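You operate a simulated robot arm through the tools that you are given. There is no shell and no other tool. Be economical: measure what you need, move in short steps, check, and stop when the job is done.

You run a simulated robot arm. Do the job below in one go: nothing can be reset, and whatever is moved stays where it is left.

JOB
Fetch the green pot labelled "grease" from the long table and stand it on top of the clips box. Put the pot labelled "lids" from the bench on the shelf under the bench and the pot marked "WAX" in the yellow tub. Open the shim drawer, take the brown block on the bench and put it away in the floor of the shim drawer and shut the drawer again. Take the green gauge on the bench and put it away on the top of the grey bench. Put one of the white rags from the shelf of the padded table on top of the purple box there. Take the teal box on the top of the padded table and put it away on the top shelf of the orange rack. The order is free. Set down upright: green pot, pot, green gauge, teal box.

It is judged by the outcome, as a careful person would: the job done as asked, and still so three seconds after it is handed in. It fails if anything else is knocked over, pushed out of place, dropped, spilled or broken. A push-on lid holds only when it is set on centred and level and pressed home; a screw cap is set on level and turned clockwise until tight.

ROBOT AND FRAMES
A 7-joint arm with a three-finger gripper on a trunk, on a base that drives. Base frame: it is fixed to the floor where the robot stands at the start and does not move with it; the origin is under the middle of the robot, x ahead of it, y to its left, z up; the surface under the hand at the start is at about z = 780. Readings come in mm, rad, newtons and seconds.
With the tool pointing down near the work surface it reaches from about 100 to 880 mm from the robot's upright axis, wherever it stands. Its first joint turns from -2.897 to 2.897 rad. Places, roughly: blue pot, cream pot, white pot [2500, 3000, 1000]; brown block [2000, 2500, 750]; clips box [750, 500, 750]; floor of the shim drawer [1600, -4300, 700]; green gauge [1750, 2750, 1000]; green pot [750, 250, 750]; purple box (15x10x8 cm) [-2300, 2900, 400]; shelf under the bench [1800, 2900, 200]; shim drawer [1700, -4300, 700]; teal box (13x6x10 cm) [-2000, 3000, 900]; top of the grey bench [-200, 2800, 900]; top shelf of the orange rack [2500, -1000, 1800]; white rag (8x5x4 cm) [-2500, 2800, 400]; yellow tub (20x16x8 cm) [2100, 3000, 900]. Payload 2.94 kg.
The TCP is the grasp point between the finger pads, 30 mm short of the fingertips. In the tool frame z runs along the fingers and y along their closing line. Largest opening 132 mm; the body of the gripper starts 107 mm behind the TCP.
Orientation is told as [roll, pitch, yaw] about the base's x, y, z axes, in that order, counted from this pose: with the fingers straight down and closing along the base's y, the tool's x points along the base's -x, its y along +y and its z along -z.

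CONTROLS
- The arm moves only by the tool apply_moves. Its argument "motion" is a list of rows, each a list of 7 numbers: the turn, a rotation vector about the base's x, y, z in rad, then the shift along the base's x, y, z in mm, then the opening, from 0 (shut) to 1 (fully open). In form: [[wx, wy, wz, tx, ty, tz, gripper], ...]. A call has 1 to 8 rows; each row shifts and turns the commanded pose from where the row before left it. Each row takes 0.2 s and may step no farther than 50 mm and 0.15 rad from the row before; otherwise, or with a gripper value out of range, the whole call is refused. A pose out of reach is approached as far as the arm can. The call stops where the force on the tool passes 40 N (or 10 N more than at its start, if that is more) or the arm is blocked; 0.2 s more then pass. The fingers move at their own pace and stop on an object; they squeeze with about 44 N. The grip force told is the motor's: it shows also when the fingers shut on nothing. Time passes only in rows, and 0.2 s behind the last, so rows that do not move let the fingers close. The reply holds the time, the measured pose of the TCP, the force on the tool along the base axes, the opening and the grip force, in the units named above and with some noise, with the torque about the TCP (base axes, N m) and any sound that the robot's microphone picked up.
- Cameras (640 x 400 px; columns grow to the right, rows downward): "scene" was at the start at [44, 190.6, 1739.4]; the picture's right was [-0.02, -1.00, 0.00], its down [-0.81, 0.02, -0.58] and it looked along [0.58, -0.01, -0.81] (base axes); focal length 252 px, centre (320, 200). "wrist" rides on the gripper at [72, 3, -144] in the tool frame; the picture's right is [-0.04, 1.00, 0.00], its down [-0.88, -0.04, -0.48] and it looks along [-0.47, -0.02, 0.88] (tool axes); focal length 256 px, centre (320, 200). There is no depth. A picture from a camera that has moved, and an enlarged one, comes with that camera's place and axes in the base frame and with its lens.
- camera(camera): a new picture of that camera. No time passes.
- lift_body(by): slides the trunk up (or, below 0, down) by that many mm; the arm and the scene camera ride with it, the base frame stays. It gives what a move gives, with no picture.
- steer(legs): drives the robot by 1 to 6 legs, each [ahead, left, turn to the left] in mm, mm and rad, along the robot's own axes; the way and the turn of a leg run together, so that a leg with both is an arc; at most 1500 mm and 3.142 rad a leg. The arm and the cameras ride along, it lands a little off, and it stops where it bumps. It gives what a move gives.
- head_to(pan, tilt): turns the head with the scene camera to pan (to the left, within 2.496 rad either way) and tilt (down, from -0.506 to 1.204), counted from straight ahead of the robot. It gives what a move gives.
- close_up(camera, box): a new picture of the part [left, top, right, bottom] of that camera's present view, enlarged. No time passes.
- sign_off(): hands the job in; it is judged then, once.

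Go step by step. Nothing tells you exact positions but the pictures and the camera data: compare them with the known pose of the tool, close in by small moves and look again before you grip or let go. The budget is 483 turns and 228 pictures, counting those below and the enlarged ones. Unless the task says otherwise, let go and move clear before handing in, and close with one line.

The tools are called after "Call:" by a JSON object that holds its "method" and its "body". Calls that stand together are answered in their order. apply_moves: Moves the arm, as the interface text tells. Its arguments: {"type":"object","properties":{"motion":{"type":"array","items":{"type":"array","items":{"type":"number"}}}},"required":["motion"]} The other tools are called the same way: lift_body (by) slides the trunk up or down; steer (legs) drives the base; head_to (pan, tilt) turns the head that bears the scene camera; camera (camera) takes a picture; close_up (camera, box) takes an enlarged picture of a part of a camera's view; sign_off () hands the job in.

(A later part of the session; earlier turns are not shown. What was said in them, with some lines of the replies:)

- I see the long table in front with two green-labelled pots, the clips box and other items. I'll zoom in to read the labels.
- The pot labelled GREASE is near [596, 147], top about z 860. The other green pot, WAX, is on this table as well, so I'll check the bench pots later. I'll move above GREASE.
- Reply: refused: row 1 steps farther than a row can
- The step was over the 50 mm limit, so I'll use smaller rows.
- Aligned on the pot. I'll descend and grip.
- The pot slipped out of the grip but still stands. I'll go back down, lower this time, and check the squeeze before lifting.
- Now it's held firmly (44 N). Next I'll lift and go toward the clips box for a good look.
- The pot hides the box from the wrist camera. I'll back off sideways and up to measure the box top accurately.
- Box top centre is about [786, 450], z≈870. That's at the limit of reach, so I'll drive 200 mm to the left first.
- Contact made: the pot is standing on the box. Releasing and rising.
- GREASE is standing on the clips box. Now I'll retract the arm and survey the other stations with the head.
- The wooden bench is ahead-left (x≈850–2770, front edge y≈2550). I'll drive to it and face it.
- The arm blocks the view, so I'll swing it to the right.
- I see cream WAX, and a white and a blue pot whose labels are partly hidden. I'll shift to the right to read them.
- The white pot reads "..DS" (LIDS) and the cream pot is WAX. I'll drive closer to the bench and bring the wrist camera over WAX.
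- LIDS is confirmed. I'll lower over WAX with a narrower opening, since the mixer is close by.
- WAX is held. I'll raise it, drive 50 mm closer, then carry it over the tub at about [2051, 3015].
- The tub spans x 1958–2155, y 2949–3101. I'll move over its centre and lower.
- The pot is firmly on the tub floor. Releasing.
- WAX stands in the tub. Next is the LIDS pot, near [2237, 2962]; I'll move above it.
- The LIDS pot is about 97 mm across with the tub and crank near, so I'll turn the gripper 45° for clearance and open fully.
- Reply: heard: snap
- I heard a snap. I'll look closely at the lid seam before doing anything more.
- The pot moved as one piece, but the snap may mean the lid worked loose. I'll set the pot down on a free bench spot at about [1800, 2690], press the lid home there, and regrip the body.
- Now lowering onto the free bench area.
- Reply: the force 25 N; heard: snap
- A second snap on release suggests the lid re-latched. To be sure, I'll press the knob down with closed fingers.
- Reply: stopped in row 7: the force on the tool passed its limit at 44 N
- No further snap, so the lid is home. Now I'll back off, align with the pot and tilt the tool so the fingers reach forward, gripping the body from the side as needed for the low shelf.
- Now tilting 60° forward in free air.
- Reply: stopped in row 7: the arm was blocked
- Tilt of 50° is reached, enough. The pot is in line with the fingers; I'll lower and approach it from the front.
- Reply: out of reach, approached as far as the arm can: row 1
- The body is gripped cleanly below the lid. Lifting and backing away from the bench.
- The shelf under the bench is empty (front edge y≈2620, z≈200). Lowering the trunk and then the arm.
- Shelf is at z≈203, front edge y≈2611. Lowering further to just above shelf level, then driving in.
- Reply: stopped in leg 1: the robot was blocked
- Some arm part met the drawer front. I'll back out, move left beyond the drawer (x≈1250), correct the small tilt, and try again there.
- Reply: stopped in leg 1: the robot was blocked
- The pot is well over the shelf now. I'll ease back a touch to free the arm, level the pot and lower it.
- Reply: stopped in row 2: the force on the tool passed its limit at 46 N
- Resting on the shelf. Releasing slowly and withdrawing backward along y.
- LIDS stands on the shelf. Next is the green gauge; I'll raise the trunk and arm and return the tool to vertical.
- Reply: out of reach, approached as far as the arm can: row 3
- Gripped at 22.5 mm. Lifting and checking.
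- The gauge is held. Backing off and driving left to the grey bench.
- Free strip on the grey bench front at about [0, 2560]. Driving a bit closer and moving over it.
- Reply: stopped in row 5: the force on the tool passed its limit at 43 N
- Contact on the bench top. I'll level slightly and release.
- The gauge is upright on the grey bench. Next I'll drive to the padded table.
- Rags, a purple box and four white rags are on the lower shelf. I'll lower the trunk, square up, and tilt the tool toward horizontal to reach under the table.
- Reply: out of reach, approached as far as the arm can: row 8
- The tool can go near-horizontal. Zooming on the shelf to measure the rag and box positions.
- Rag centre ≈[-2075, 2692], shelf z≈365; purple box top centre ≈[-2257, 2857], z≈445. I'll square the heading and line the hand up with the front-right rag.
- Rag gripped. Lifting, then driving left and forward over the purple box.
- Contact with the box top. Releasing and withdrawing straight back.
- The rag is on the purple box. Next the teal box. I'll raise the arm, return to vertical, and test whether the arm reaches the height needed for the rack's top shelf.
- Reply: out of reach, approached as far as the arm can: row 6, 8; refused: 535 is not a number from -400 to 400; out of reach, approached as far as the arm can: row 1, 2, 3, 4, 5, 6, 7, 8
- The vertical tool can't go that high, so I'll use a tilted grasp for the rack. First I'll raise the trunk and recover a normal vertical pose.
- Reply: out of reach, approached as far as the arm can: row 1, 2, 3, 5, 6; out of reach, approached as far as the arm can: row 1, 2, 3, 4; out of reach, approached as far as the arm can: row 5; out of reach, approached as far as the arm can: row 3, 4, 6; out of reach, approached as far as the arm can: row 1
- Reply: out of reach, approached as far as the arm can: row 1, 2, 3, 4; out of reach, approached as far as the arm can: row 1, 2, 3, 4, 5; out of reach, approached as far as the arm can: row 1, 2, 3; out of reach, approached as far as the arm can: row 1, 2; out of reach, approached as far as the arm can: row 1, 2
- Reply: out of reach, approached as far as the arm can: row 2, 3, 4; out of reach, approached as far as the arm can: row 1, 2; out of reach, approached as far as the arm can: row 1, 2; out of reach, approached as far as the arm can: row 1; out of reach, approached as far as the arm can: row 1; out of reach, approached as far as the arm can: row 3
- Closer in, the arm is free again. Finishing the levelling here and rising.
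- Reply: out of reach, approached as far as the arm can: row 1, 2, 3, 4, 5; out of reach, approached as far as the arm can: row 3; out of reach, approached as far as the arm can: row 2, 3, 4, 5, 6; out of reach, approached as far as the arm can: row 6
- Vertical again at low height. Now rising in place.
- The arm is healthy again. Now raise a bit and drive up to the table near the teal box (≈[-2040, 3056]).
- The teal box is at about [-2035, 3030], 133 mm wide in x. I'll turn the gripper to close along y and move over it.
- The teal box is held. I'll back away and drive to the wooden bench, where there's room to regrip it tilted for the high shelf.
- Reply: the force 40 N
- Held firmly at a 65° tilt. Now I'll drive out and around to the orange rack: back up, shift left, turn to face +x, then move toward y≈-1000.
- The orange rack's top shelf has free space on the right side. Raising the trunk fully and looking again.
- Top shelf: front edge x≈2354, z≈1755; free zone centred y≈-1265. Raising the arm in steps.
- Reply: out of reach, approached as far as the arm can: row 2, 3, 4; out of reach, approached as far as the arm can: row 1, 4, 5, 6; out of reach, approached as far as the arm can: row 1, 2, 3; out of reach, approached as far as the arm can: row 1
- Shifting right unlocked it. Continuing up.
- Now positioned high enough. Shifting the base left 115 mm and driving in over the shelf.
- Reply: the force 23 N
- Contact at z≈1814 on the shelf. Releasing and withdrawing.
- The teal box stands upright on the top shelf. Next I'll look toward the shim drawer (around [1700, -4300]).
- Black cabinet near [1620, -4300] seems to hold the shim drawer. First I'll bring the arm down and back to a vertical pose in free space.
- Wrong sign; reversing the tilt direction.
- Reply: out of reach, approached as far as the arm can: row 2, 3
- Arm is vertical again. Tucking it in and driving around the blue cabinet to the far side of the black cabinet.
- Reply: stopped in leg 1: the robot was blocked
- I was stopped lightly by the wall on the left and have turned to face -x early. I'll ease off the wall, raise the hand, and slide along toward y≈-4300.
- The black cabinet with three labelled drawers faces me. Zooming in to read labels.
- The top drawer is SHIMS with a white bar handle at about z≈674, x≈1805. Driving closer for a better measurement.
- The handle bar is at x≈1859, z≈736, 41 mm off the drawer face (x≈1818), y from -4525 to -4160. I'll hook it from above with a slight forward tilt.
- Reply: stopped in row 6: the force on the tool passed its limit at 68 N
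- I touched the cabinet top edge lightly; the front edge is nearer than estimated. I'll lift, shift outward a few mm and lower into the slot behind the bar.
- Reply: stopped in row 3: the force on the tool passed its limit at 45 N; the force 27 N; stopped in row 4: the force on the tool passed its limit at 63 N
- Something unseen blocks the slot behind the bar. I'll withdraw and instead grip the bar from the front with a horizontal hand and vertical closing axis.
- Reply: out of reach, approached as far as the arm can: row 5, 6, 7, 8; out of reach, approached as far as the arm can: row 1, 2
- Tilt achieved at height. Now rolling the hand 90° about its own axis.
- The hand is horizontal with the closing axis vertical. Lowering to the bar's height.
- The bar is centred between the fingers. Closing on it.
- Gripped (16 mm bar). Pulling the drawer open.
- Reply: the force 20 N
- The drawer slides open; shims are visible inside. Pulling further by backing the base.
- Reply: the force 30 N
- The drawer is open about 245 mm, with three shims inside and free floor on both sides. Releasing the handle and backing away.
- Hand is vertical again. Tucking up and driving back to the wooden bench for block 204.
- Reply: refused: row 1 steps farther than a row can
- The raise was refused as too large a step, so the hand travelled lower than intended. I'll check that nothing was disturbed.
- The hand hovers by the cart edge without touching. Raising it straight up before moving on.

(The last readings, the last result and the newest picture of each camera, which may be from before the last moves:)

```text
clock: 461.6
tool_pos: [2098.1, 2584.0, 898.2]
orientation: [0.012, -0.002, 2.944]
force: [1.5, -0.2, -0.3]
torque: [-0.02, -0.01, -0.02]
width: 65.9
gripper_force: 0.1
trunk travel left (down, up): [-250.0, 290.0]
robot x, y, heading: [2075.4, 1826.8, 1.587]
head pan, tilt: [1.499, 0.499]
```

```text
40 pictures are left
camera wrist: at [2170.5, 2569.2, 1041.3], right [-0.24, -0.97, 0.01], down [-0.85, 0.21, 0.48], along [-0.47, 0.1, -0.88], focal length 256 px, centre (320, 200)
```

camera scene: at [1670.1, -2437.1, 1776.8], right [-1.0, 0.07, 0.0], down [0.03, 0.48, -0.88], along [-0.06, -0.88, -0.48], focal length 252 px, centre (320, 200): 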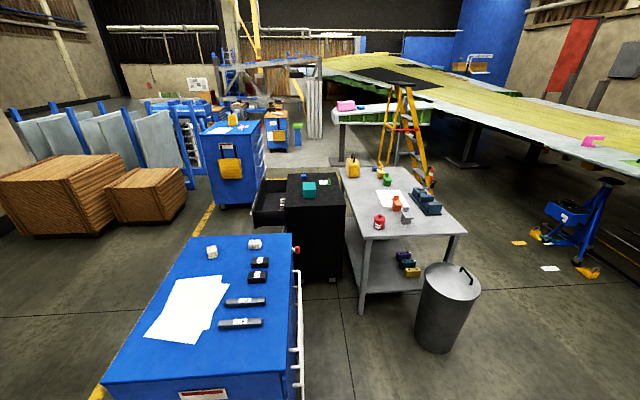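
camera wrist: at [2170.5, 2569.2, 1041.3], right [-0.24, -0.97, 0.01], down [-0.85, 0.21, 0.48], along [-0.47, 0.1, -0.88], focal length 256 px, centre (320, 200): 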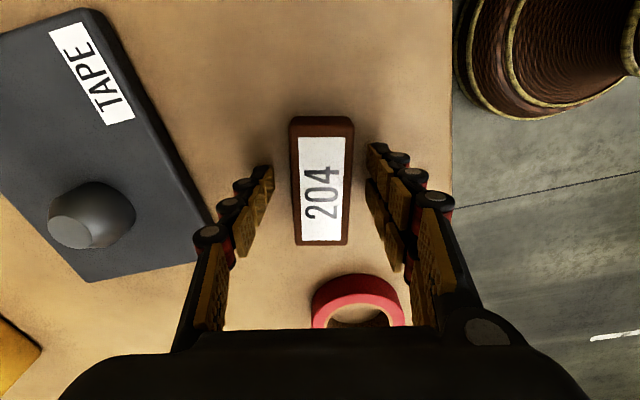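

Call:
{"method": "apply_moves", "body": {"motion": [[0, 0, 0, 0, 0, -3, 0.5], [0, 0, 0, 0, 0, 0, 0], [0, 0, 0, 0, 0, 0, 0], [0, 0, 0, 0, 0, 0, 0], [0, 0, 0, 0, 0, 0, 0], [0, 0, 0, 0, 0, 0, 0], [0, 0, 0, 0, 0, 0, 0]]}}

Call:
{"method": "apply_moves", "body": {"motion": [[0, 0, 0, 0, 0, 0, 0], [0, 0, 0, 0, 0, 10, 0], [0, 0, 0, 0, 0, 30, 0], [0, 0, 0, 0, 0, 45, 0], [0, 0, 0, 0, 0, 45, 0]]}}

Call:
{"method": "camera", "body": {"camera": "wrist"}}

```text
clock: 463.2
tool_pos: [2097.8, 2583.3, 894.7]
orientation: [0.013, -0.002, 2.943]
force: [-0.2, -0.1, 0.7]
torque: [0.01, -0.03, 0.0]
width: 39.0
gripper_force: 44.0
trunk travel left (down, up): [-250.0, 290.0]
robot x, y, heading: [2081.9, 1824.9, 1.589]
head pan, tilt: [1.499, 0.499]
```

```text
clock: 464.4
tool_pos: [2097.6, 2582.6, 1023.0]
orientation: [0.012, -0.003, 2.945]
force: [0.4, 0.1, -1.4]
torque: [0.05, 0.01, 0.01]
width: 39.0
gripper_force: 44.4
trunk travel left (down, up): [-250.0, 290.0]
robot x, y, heading: [2073.8, 1829.3, 1.589]
head pan, tilt: [1.499, 0.499]
```

```text
39 pictures are left
camera wrist: at [2171.2, 2568.0, 1166.6], right [-0.24, -0.97, 0.01], down [-0.85, 0.22, 0.48], along [-0.47, 0.1, -0.88], focal length 256 px, centre (320, 200)
```

wrist: 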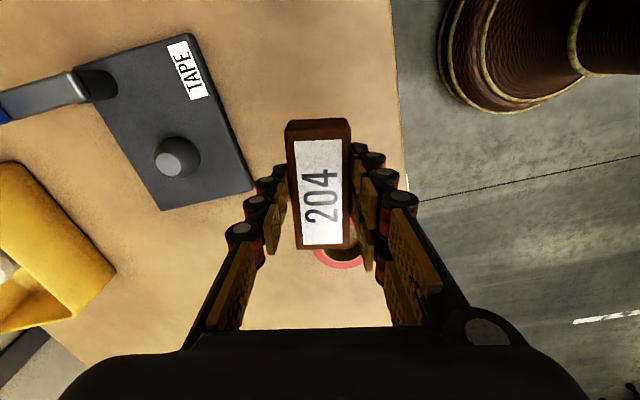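

The block is held. Returning the hand to the neutral yaw and raising it for travel.

Call:
{"method": "apply_moves", "body": {"motion": [[0, 0, -0.136, 0, -15, 25, 0], [0, 0, -0.136, 0, -15, 25, 0], [0, 0, -0.136, 0, -15, 25, 0], [0, 0, -0.136, 0, -15, 25, 0], [0, 0, -0.136, 0, -15, 25, 0], [0, 0, -0.136, 0, -15, 0, 0], [0, 0, -0.136, 0, -15, 0, 0], [0, 0, -0.136, 0, -15, 0, 0]]}}

Call:
{"method": "apply_moves", "body": {"motion": [[0, 0, -0.136, 0, -15, 10, 0], [0, 0, -0.136, 0, -15, 0, 0]]}}

Call:
{"method": "steer", "body": {"legs": [[-320, 0, 0], [0, 430, 0], [0, 0, 1.553], [0, 1500, 0], [0, 1500, 0]]}}

```text
clock: 466.2
tool_pos: [2100.3, 2464.2, 1150.7]
orientation: [0.013, -0.004, 1.853]
force: [-0.9, 0.5, -0.4]
torque: [0.02, -0.01, -0.02]
width: 39.1
gripper_force: 43.7
trunk travel left (down, up): [-250.0, 290.0]
robot x, y, heading: [2074.6, 1827.1, 1.589]
head pan, tilt: [1.499, 0.499]
```

```text
clock: 466.8
tool_pos: [2099.6, 2434.2, 1161.7]
orientation: [0.013, -0.002, 1.584]
force: [0.5, 0.5, -0.4]
torque: [0.04, -0.04, -0.02]
width: 39.0
gripper_force: 44.1
trunk travel left (down, up): [-250.0, 290.0]
robot x, y, heading: [2075.8, 1828.2, 1.593]
head pan, tilt: [1.499, 0.499]
```

```text
clock: 489.1
tool_pos: [1024.3, -1455.9, 1161.2]
orientation: [0.012, -0.001, 3.118]
force: [-0.2, -0.1, -1.1]
torque: [-0.01, -0.02, 0.02]
width: 39.0
gripper_force: 43.7
trunk travel left (down, up): [-250.0, 290.0]
robot x, y, heading: [1630.6, -1500.5, 3.124]
head pan, tilt: [1.499, 0.499]
```

Call:
{"method": "steer", "body": {"legs": [[0, 690, 0.017], [-1005, 0, 0], [0, 780, 0], [-150, 600, 0], [0, 740, 0]]}}

Call:
{"method": "head_to", "body": {"pan": 0.0, "tilt": 0.7}}

Call:
{"method": "camera", "body": {"camera": "scene"}}

```text
clock: 501.6
tool_pos: [2020.7, -2939.3, 1160.3]
orientation: [0.011, -0.001, 3.141]
force: [-0.5, 0.7, -0.8]
torque: [-0.01, 0.01, -0.01]
width: 39.0
gripper_force: 44.0
trunk travel left (down, up): [-250.0, 290.0]
robot x, y, heading: [2625.9, -2970.3, -3.137]
head pan, tilt: [1.499, 0.499]
stopped in leg 3: the robot was blocked; the commanded pose is now the measured one
```

```text
clock: 503.2
tool_pos: [2020.0, -2940.0, 1161.1]
orientation: [0.012, -0.001, 3.143]
force: [-0.7, 0.1, 0.0]
torque: [0.05, -0.02, 0.0]
width: 38.8
gripper_force: 44.0
trunk travel left (down, up): [-250.0, 290.0]
robot x, y, heading: [2626.4, -2969.5, -3.137]
head pan, tilt: [0.0, 0.7]
```

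```text
38 pictures are left
camera scene: at [2571.4, -3158.1, 1759.1], right [-0.01, 1.0, 0.0], down [0.64, 0.0, -0.76], along [-0.76, 0.0, -0.64], focal length 252 px, centre (320, 200)
```

scene: 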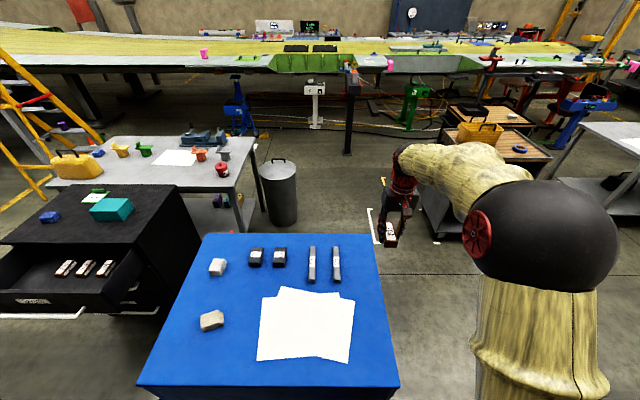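

I brushed the blue cabinet's edge and stopped; nothing on it moved. Backing off it and continuing.

Call:
{"method": "steer", "body": {"legs": [[-95, 0, 0], [-80, 500, 0], [0, 850, 0]]}}

Call:
{"method": "camera", "body": {"camera": "scene"}}

```text
clock: 511.0
tool_pos: [2193.9, -4278.3, 1160.5]
orientation: [0.011, -0.001, 3.133]
force: [0.2, -0.4, -1.6]
torque: [0.02, -0.02, -0.03]
width: 38.7
gripper_force: 43.9
trunk travel left (down, up): [-250.0, 290.0]
robot x, y, heading: [2802.5, -4312.6, 3.138]
head pan, tilt: [0.0, 0.7]
```

```text
37 pictures are left
camera scene: at [2744.0, -4501.0, 1759.1], right [0.0, 1.0, 0.0], down [0.64, 0.0, -0.76], along [-0.76, 0.0, -0.64], focal length 252 px, centre (320, 200)
```

scene: 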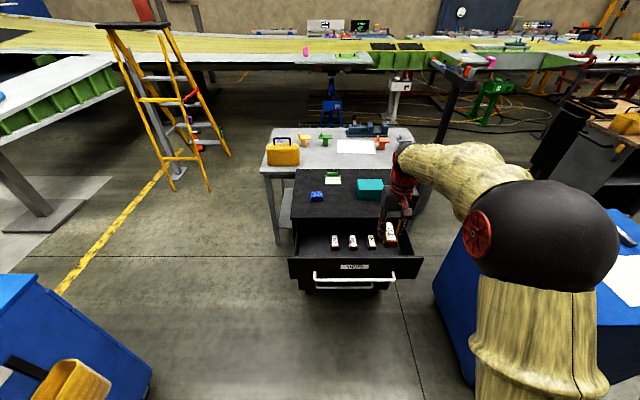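

The drawer is still open. I'll move to the free spot to the right of the "724" shim, around [1930, -4128].

Call:
{"method": "steer", "body": {"legs": [[120, -140, 0.004]]}}

Call:
{"method": "apply_moves", "body": {"motion": [[0, 0, 0, -40, 3, -25, 0], [0, 0, 0, -40, 3, -25, 0], [0, 0, 0, -40, 3, -25, 0], [0, 0, 0, -20, 3, -40, 0], [0, 0, 0, 0, 0, -45, 0], [0, 0, 0, 0, 0, -45, 0]]}}

Call:
{"method": "camera", "body": {"camera": "wrist"}}

Call:
{"method": "close_up", "body": {"camera": "scene", "box": [260, 180, 440, 340]}}

```text
clock: 512.5
tool_pos: [2071.9, -4136.7, 1161.1]
orientation: [0.011, 0.001, 3.137]
force: [-1.2, 0.4, -0.9]
torque: [-0.01, -0.03, -0.03]
width: 38.8
gripper_force: 43.4
trunk travel left (down, up): [-250.0, 290.0]
robot x, y, heading: [2679.5, -4170.8, 3.144]
head pan, tilt: [0.0, 0.7]
```

```text
clock: 514.0
tool_pos: [1933.0, -4125.8, 955.5]
orientation: [0.011, -0.002, 3.135]
force: [-0.1, 0.5, -0.2]
torque: [0.0, -0.08, 0.01]
width: 38.8
gripper_force: 44.1
trunk travel left (down, up): [-250.0, 290.0]
robot x, y, heading: [2678.3, -4171.6, 3.138]
head pan, tilt: [0.0, 0.7]
```

```text
36 pictures are left
camera wrist: at [2008.0, -4126.9, 1098.6], right [-0.05, -1.0, 0.01], down [-0.88, 0.05, 0.48], along [-0.48, 0.01, -0.88], focal length 256 px, centre (320, 200)
```

wrist: 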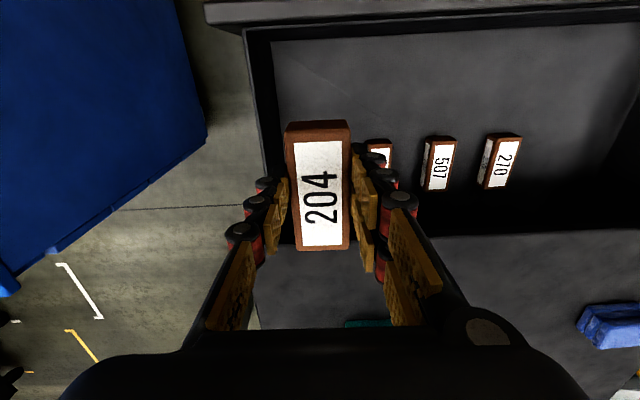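

```text
2.50 times, centred on (350, 260) of scene
camera zoom: at [2622.9, -4358.7, 1759.1], right [0.0, 1.0, 0.0], down [0.64, 0.0, -0.76], along [-0.76, 0.0, -0.64], focal length 629 px, centre (245, 50)
```

zoom: 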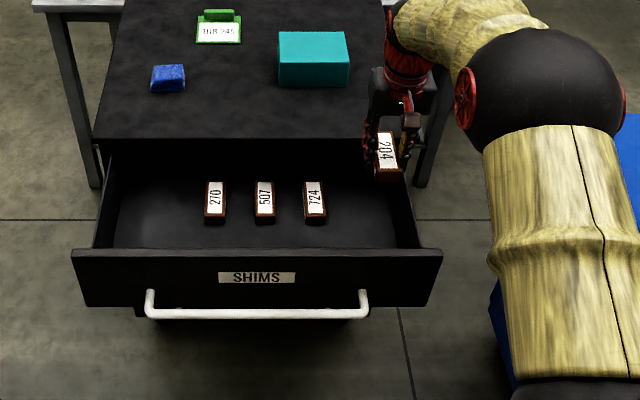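

Call:
{"method": "apply_moves", "body": {"motion": [[0, 0, 0, 0, -8, -30, 0], [0, 0, 0, 0, 0, -45, 0], [0, 0, 0, 0, 0, -45, 0], [0, 0, 0, 0, 0, -30, 0]]}}

Call:
{"method": "camera", "body": {"camera": "wrist"}}

Call:
{"method": "close_up", "body": {"camera": "scene", "box": [300, 200, 420, 300]}}

```text
clock: 515.0
tool_pos: [1931.1, -4134.9, 805.7]
orientation: [0.013, 0.0, 3.138]
force: [-0.5, -0.1, 0.1]
torque: [0.0, -0.03, 0.03]
width: 39.0
gripper_force: 44.2
trunk travel left (down, up): [-250.0, 290.0]
robot x, y, heading: [2676.9, -4169.2, 3.139]
head pan, tilt: [0.0, 0.7]
```

```text
34 pictures are left
camera wrist: at [2005.0, -4136.2, 948.6], right [-0.05, -1.0, 0.01], down [-0.88, 0.05, 0.48], along [-0.48, 0.01, -0.88], focal length 256 px, centre (320, 200)
```

wrist: 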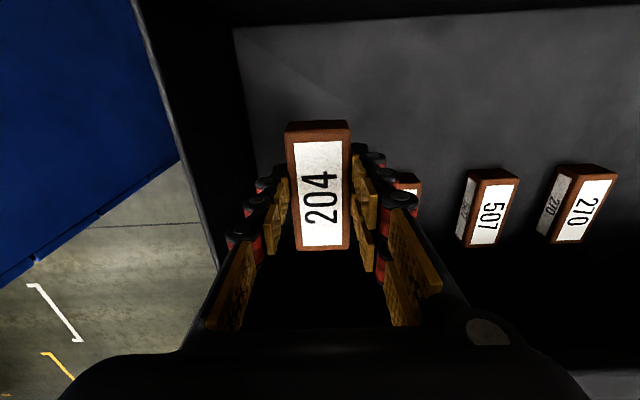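

```text
4.00 times, centred on (360, 250) of scene
camera zoom: at [2623.2, -4358.8, 1759.0], right [0.0, 1.0, 0.0], down [0.64, 0.0, -0.76], along [-0.76, 0.0, -0.64], focal length 1006 px, centre (160, 0)
```

zoom: 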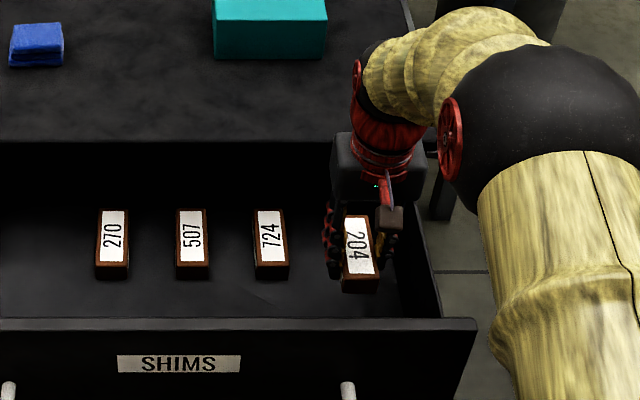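

Call:
{"method": "apply_moves", "body": {"motion": [[0, 0, 0, 0, 0, -25, 0], [0, 0, 0, 0, 0, -20, 0], [0, 0, 0, 0, 0, -8, 0], [0, 0, 0, 0, 0, -5, 0], [0, 0, 0, 0, 0, -5, 0]]}}

```text
clock: 516.1
tool_pos: [1932.9, -4131.4, 742.0]
orientation: [0.012, -0.001, 3.135]
force: [0.1, -0.1, -0.6]
torque: [-0.02, -0.01, 0.01]
width: 38.7
gripper_force: 43.9
trunk travel left (down, up): [-250.0, 290.0]
robot x, y, heading: [2681.1, -4171.7, 3.139]
head pan, tilt: [0.0, 0.7]
```

Call:
{"method": "apply_moves", "body": {"motion": [[0, 0, 0, 0, 0, -4, 0], [0, 0, 0, 0, 0, -4, 0], [0, 0, 0, 0, 0, -4, 0], [0, 0, 0, 0, 0, -4, 0]]}}

Call:
{"method": "close_up", "body": {"camera": "scene", "box": [300, 200, 420, 300]}}

```text
clock: 517.1
tool_pos: [1930.8, -4133.7, 726.6]
orientation: [0.011, -0.002, 3.136]
force: [-1.0, -0.6, -0.4]
torque: [0.05, -0.03, -0.01]
width: 39.0
gripper_force: 43.7
trunk travel left (down, up): [-250.0, 290.0]
robot x, y, heading: [2680.0, -4169.5, 3.137]
head pan, tilt: [0.0, 0.7]
```

```text
4.00 times, centred on (360, 250) of scene
camera zoom: at [2623.6, -4358.8, 1759.1], right [0.0, 1.0, 0.0], down [0.64, 0.0, -0.76], along [-0.76, 0.0, -0.64], focal length 1006 px, centre (160, 0)
```

zoom: 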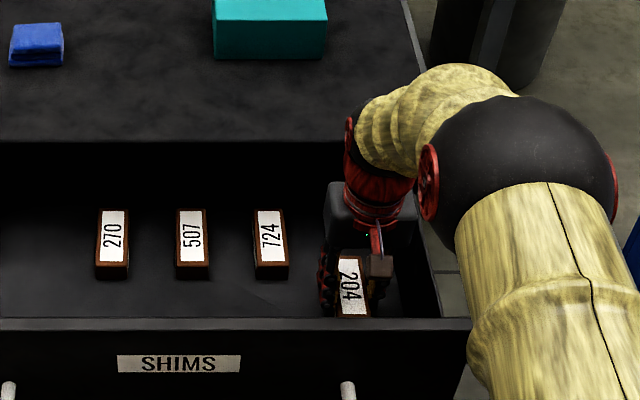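

Call:
{"method": "apply_moves", "body": {"motion": [[0, 0, 0, 0, 0, -4, 0], [0, 0, 0, 0, 0, -4, 0], [0, 0, 0, 0, 0, -4, 0], [0, 0, 0, 0, 0, -3, 0]]}}

```text
clock: 518.1
tool_pos: [1929.8, -4134.3, 715.7]
orientation: [0.012, -0.008, 3.137]
force: [-0.3, -0.4, 21.3]
torque: [0.38, -0.85, 0.0]
width: 38.9
gripper_force: 43.9
trunk travel left (down, up): [-250.0, 290.0]
robot x, y, heading: [2672.0, -4167.9, 3.141]
head pan, tilt: [0.0, 0.7]
```

On the drawer floor. Releasing and lifting out.

Call:
{"method": "apply_moves", "body": {"motion": [[0, 0, 0, 0, 0, 1, 0.4], [0, 0, 0, 0, 0, 0, 0.4], [0, 0, 0, 0, 0, 0, 0.4], [0, 0, 0, 0, 0, 30, 0.4], [0, 0, 0, 0, 0, 45, 0.4], [0, 0, 0, 0, 0, 45, 0.4], [0, 0, 0, 0, 0, 45, 0.4], [0, 0, 0, 0, 0, 45, 0.4]]}}

Call:
{"method": "close_up", "body": {"camera": "scene", "box": [270, 190, 430, 310]}}

```text
clock: 520.0
tool_pos: [1932.8, -4134.0, 925.0]
orientation: [0.012, -0.001, 3.137]
force: [0.9, 0.6, -1.0]
torque: [0.03, 0.04, 0.04]
width: 52.8
gripper_force: 0.0
trunk travel left (down, up): [-250.0, 290.0]
robot x, y, heading: [2675.8, -4171.2, 3.144]
head pan, tilt: [0.0, 0.7]
```

```text
3.33 times, centred on (350, 250) of scene
camera zoom: at [2624.4, -4358.8, 1759.1], right [0.0, 1.0, 0.0], down [0.64, 0.0, -0.76], along [-0.76, 0.0, -0.64], focal length 838 px, centre (220, 33)
```

zoom: 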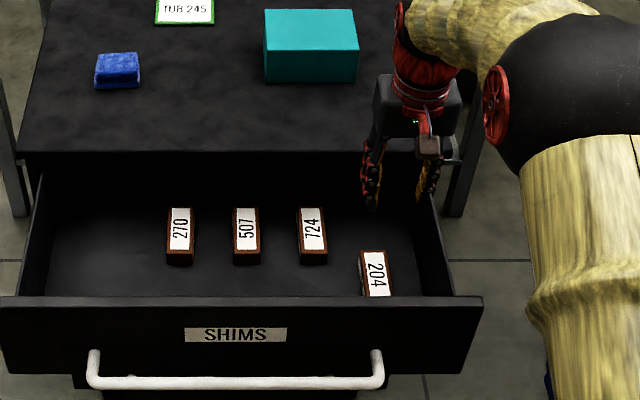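

The block lies flat in the drawer. Now I'll position closed fingers in front of the drawer face, above the handle, to push it shut.

Call:
{"method": "apply_moves", "body": {"motion": [[0, 0, 0, 30, 0, 35, 0], [0, 0, 0, 40, 0, 25, 0], [0, 0, 0, 45, 0, 0, 0], [0, 0, 0, 45, 0, 0, 0], [0, 0, 0, 45, 0, 0, 0], [0, 0, 0, 20, 0, 0, 0]]}}

Call:
{"method": "steer", "body": {"legs": [[0, 205, 0]]}}

Call:
{"method": "apply_moves", "body": {"motion": [[0, 0, 0, 0, 0, -45, 0], [0, 0, 0, 0, 0, -45, 0], [0, 0, 0, 0, 0, -45, 0], [0, 0, 0, 0, 0, -8, 0]]}}

Call:
{"method": "camera", "body": {"camera": "wrist"}}

Call:
{"method": "close_up", "body": {"camera": "scene", "box": [250, 190, 430, 330]}}

```text
clock: 521.4
tool_pos: [2158.4, -4132.1, 980.0]
orientation: [0.013, 0.0, 3.135]
force: [-0.4, -0.4, -0.8]
torque: [0.01, -0.01, 0.01]
width: 0.2
gripper_force: 28.1
trunk travel left (down, up): [-250.0, 290.0]
robot x, y, heading: [2676.1, -4171.0, 3.137]
head pan, tilt: [0.0, 0.7]
```

```text
clock: 523.0
tool_pos: [2159.9, -4337.0, 979.8]
orientation: [0.013, 0.001, 3.142]
force: [0.0, -1.1, 0.8]
torque: [0.04, 0.04, -0.01]
width: 0.3
gripper_force: 28.5
trunk travel left (down, up): [-250.0, 290.0]
robot x, y, heading: [2682.8, -4373.3, -3.138]
head pan, tilt: [0.0, 0.7]
```

```text
clock: 524.0
tool_pos: [2158.7, -4337.8, 837.8]
orientation: [0.012, 0.0, 3.142]
force: [0.1, 0.3, -0.8]
torque: [-0.02, -0.01, 0.01]
width: 0.1
gripper_force: 29.0
trunk travel left (down, up): [-250.0, 290.0]
robot x, y, heading: [2679.8, -4371.7, -3.14]
head pan, tilt: [0.0, 0.7]
```

```text
30 pictures are left
camera wrist: at [2233.0, -4338.8, 980.3], right [-0.04, -1.0, 0.01], down [-0.88, 0.04, 0.48], along [-0.48, 0.01, -0.88], focal length 256 px, centre (320, 200)
```

wrist: 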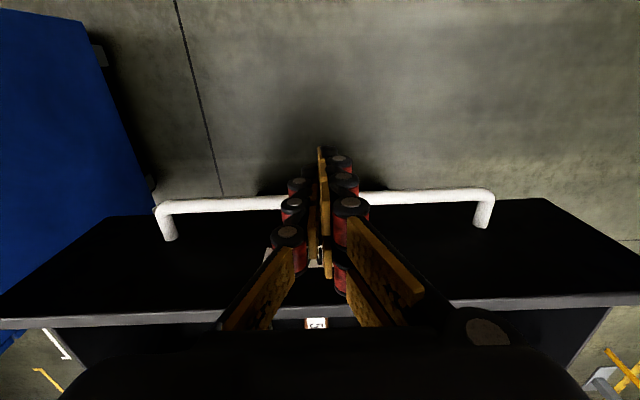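

```text
2.86 times, centred on (340, 260) of scene
camera zoom: at [2624.7, -4561.2, 1759.1], right [0.0, 1.0, 0.0], down [0.64, 0.0, -0.76], along [-0.76, 0.0, -0.64], focal length 719 px, centre (263, 29)
```

zoom: 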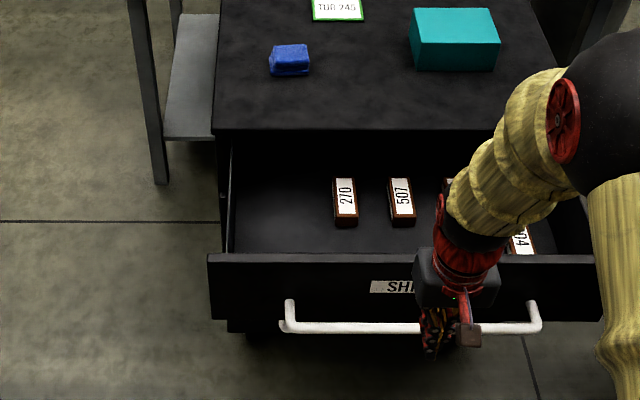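

Call:
{"method": "apply_moves", "body": {"motion": [[0, 0, 0, 0, 0, -20, 0], [0, 0, 0, -40, 0, 0, 0], [0, 0, 0, -30, 0, 0, 0], [0, 0, 0, -20, 0, 0, 0], [0, 0, 0, -20, 0, 0, 0], [0, 0, 0, -30, 0, 0, 0], [0, 0, 0, -30, 0, 0, 0]]}}

Call:
{"method": "close_up", "body": {"camera": "scene", "box": [250, 190, 430, 330]}}

```text
clock: 525.5
tool_pos: [1991.0, -4338.0, 819.0]
orientation: [0.014, 0.0, 3.142]
force: [-0.3, 0.0, 0.7]
torque: [-0.01, 0.03, 0.0]
width: 0.3
gripper_force: 28.6
trunk travel left (down, up): [-250.0, 290.0]
robot x, y, heading: [2676.7, -4373.7, -3.136]
head pan, tilt: [0.0, 0.7]
```

```text
2.86 times, centred on (340, 260) of scene
camera zoom: at [2624.6, -4561.3, 1759.1], right [0.0, 1.0, 0.0], down [0.64, 0.0, -0.76], along [-0.76, 0.0, -0.64], focal length 719 px, centre (263, 29)
```

zoom: 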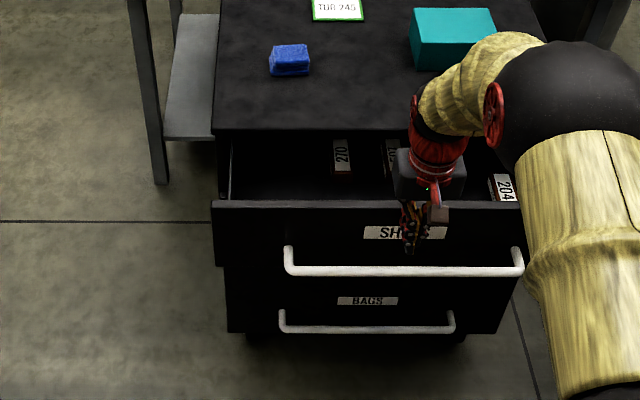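

Call:
{"method": "apply_moves", "body": {"motion": [[0, 0, 0, -30, 0, 0, 0], [0, 0, 0, -30, 0, 0, 0], [0, 0, 0, -30, 0, 0, 0], [0, 0, 0, -30, 0, 0, 0], [0, 0, 0, -15, 0, 0, 0]]}}

Call:
{"method": "apply_moves", "body": {"motion": [[0, 0, 0, -10, 0, 0, 0], [0, 0, 0, -8, 0, 0, 0], [0, 0, 0, -8, 0, 0, 0], [0, 0, 0, -8, 0, 0, 0]]}}

Call:
{"method": "close_up", "body": {"camera": "scene", "box": [250, 190, 430, 330]}}

```text
clock: 526.8
tool_pos: [1854.4, -4336.4, 819.6]
orientation: [0.013, 0.001, 3.142]
force: [0.2, 0.4, -0.8]
torque: [0.03, 0.0, 0.01]
width: 0.0
gripper_force: 28.7
trunk travel left (down, up): [-250.0, 290.0]
robot x, y, heading: [2679.4, -4373.8, -3.139]
head pan, tilt: [0.0, 0.7]
```

```text
clock: 527.5
tool_pos: [1840.4, -4337.3, 813.5]
orientation: [0.012, 0.016, 3.142]
force: [14.5, 0.4, 5.3]
torque: [-0.16, 0.83, 0.01]
width: 0.0
gripper_force: 28.0
trunk travel left (down, up): [-250.0, 290.0]
robot x, y, heading: [2676.7, -4371.3, -3.136]
head pan, tilt: [0.0, 0.7]
stopped in row 3: the force on the tool passed its limit at 50 N (the readings are from after the stop); the commanded pose is now the measured one
```

```text
2.86 times, centred on (340, 260) of scene
camera zoom: at [2628.1, -4561.3, 1759.3], right [0.0, 1.0, 0.0], down [0.64, 0.0, -0.77], along [-0.77, 0.0, -0.64], focal length 719 px, centre (263, 29)
```

zoom: 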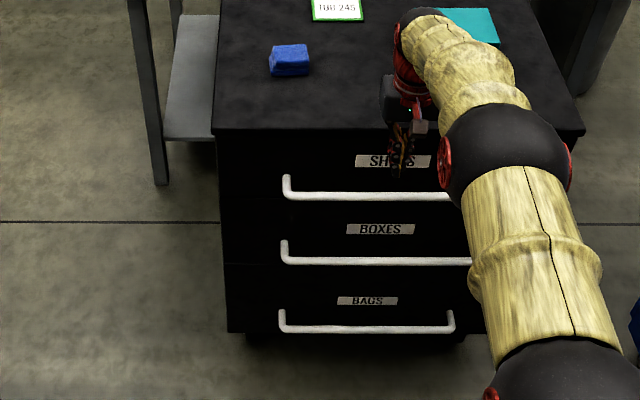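

Call:
{"method": "apply_moves", "body": {"motion": [[0, 0, 0, 30, 0, 0, 0], [0, 0, 0, 40, 0, 0, 0], [0, 0, 0, 45, 0, 20, 0], [0, 0, 0, 45, 0, 20, 0], [0, 0, 0, 45, 0, 20, 0]]}}

Call:
{"method": "steer", "body": {"legs": [[-150, 0, 0]]}}

Call:
{"method": "close_up", "body": {"camera": "scene", "box": [250, 180, 430, 320]}}

Call:
{"method": "camera", "body": {"camera": "wrist"}}

```text
clock: 528.7
tool_pos: [2045.9, -4335.1, 870.5]
orientation: [0.013, 0.014, 3.141]
force: [0.4, -0.1, -0.4]
torque: [-0.03, -0.03, 0.01]
width: 0.0
gripper_force: 28.6
trunk travel left (down, up): [-250.0, 290.0]
robot x, y, heading: [2681.4, -4372.6, -3.142]
head pan, tilt: [0.0, 0.7]
```

```text
clock: 530.0
tool_pos: [2194.5, -4334.1, 870.6]
orientation: [0.011, 0.014, 3.142]
force: [0.5, 0.2, -0.1]
torque: [0.0, -0.03, 0.0]
width: 0.0
gripper_force: 29.3
trunk travel left (down, up): [-250.0, 290.0]
robot x, y, heading: [2828.3, -4371.2, -3.135]
head pan, tilt: [0.0, 0.7]
```

```text
2.86 times, centred on (340, 250) of scene
camera zoom: at [2775.7, -4560.7, 1759.1], right [0.0, 1.0, 0.0], down [0.64, 0.0, -0.76], along [-0.76, 0.0, -0.64], focal length 719 px, centre (263, 57)
```

zoom: 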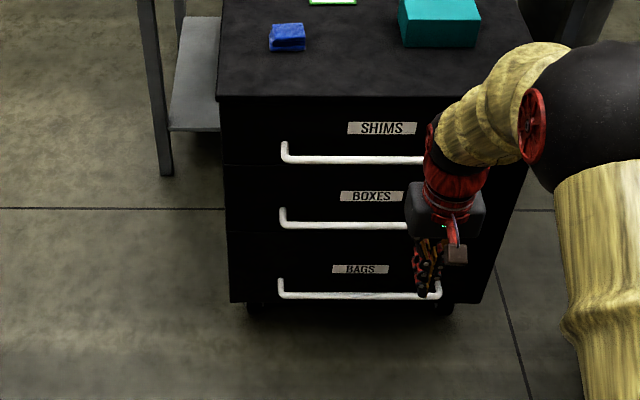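

```text
25 pictures are left
camera wrist: at [2267.1, -4334.9, 1015.0], right [-0.04, -1.0, 0.01], down [-0.89, 0.04, 0.46], along [-0.46, 0.01, -0.89], focal length 256 px, centre (320, 200)
```

wrist: 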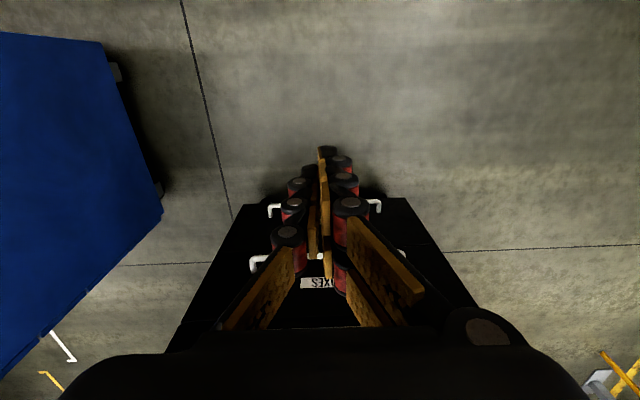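

Call:
{"method": "close_up", "body": {"camera": "scene", "box": [300, 200, 350, 250]}}

```text
8.00 times, centred on (325, 225) of scene
camera zoom: at [2775.7, -4560.7, 1759.1], right [0.0, 1.0, 0.0], down [0.64, 0.0, -0.76], along [-0.76, 0.0, -0.64], focal length 2012 px, centre (280, 0)
```

zoom: 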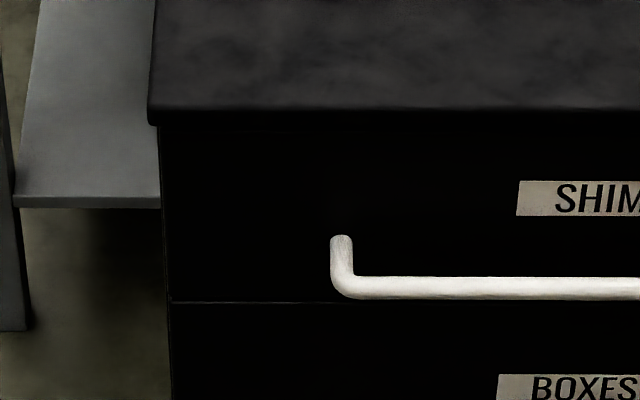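

The drawer front sits flush with its neighbours, so it is shut, and every item is in its place. The arm is clear, so I'm handing in.

Call:
{"method": "sign_off", "body": {}}

```text
The job is handed in.
```

I've done every part of the job and handed it in: each item is in its place, the shim drawer is shut with block 204 inside, and the arm is clear.
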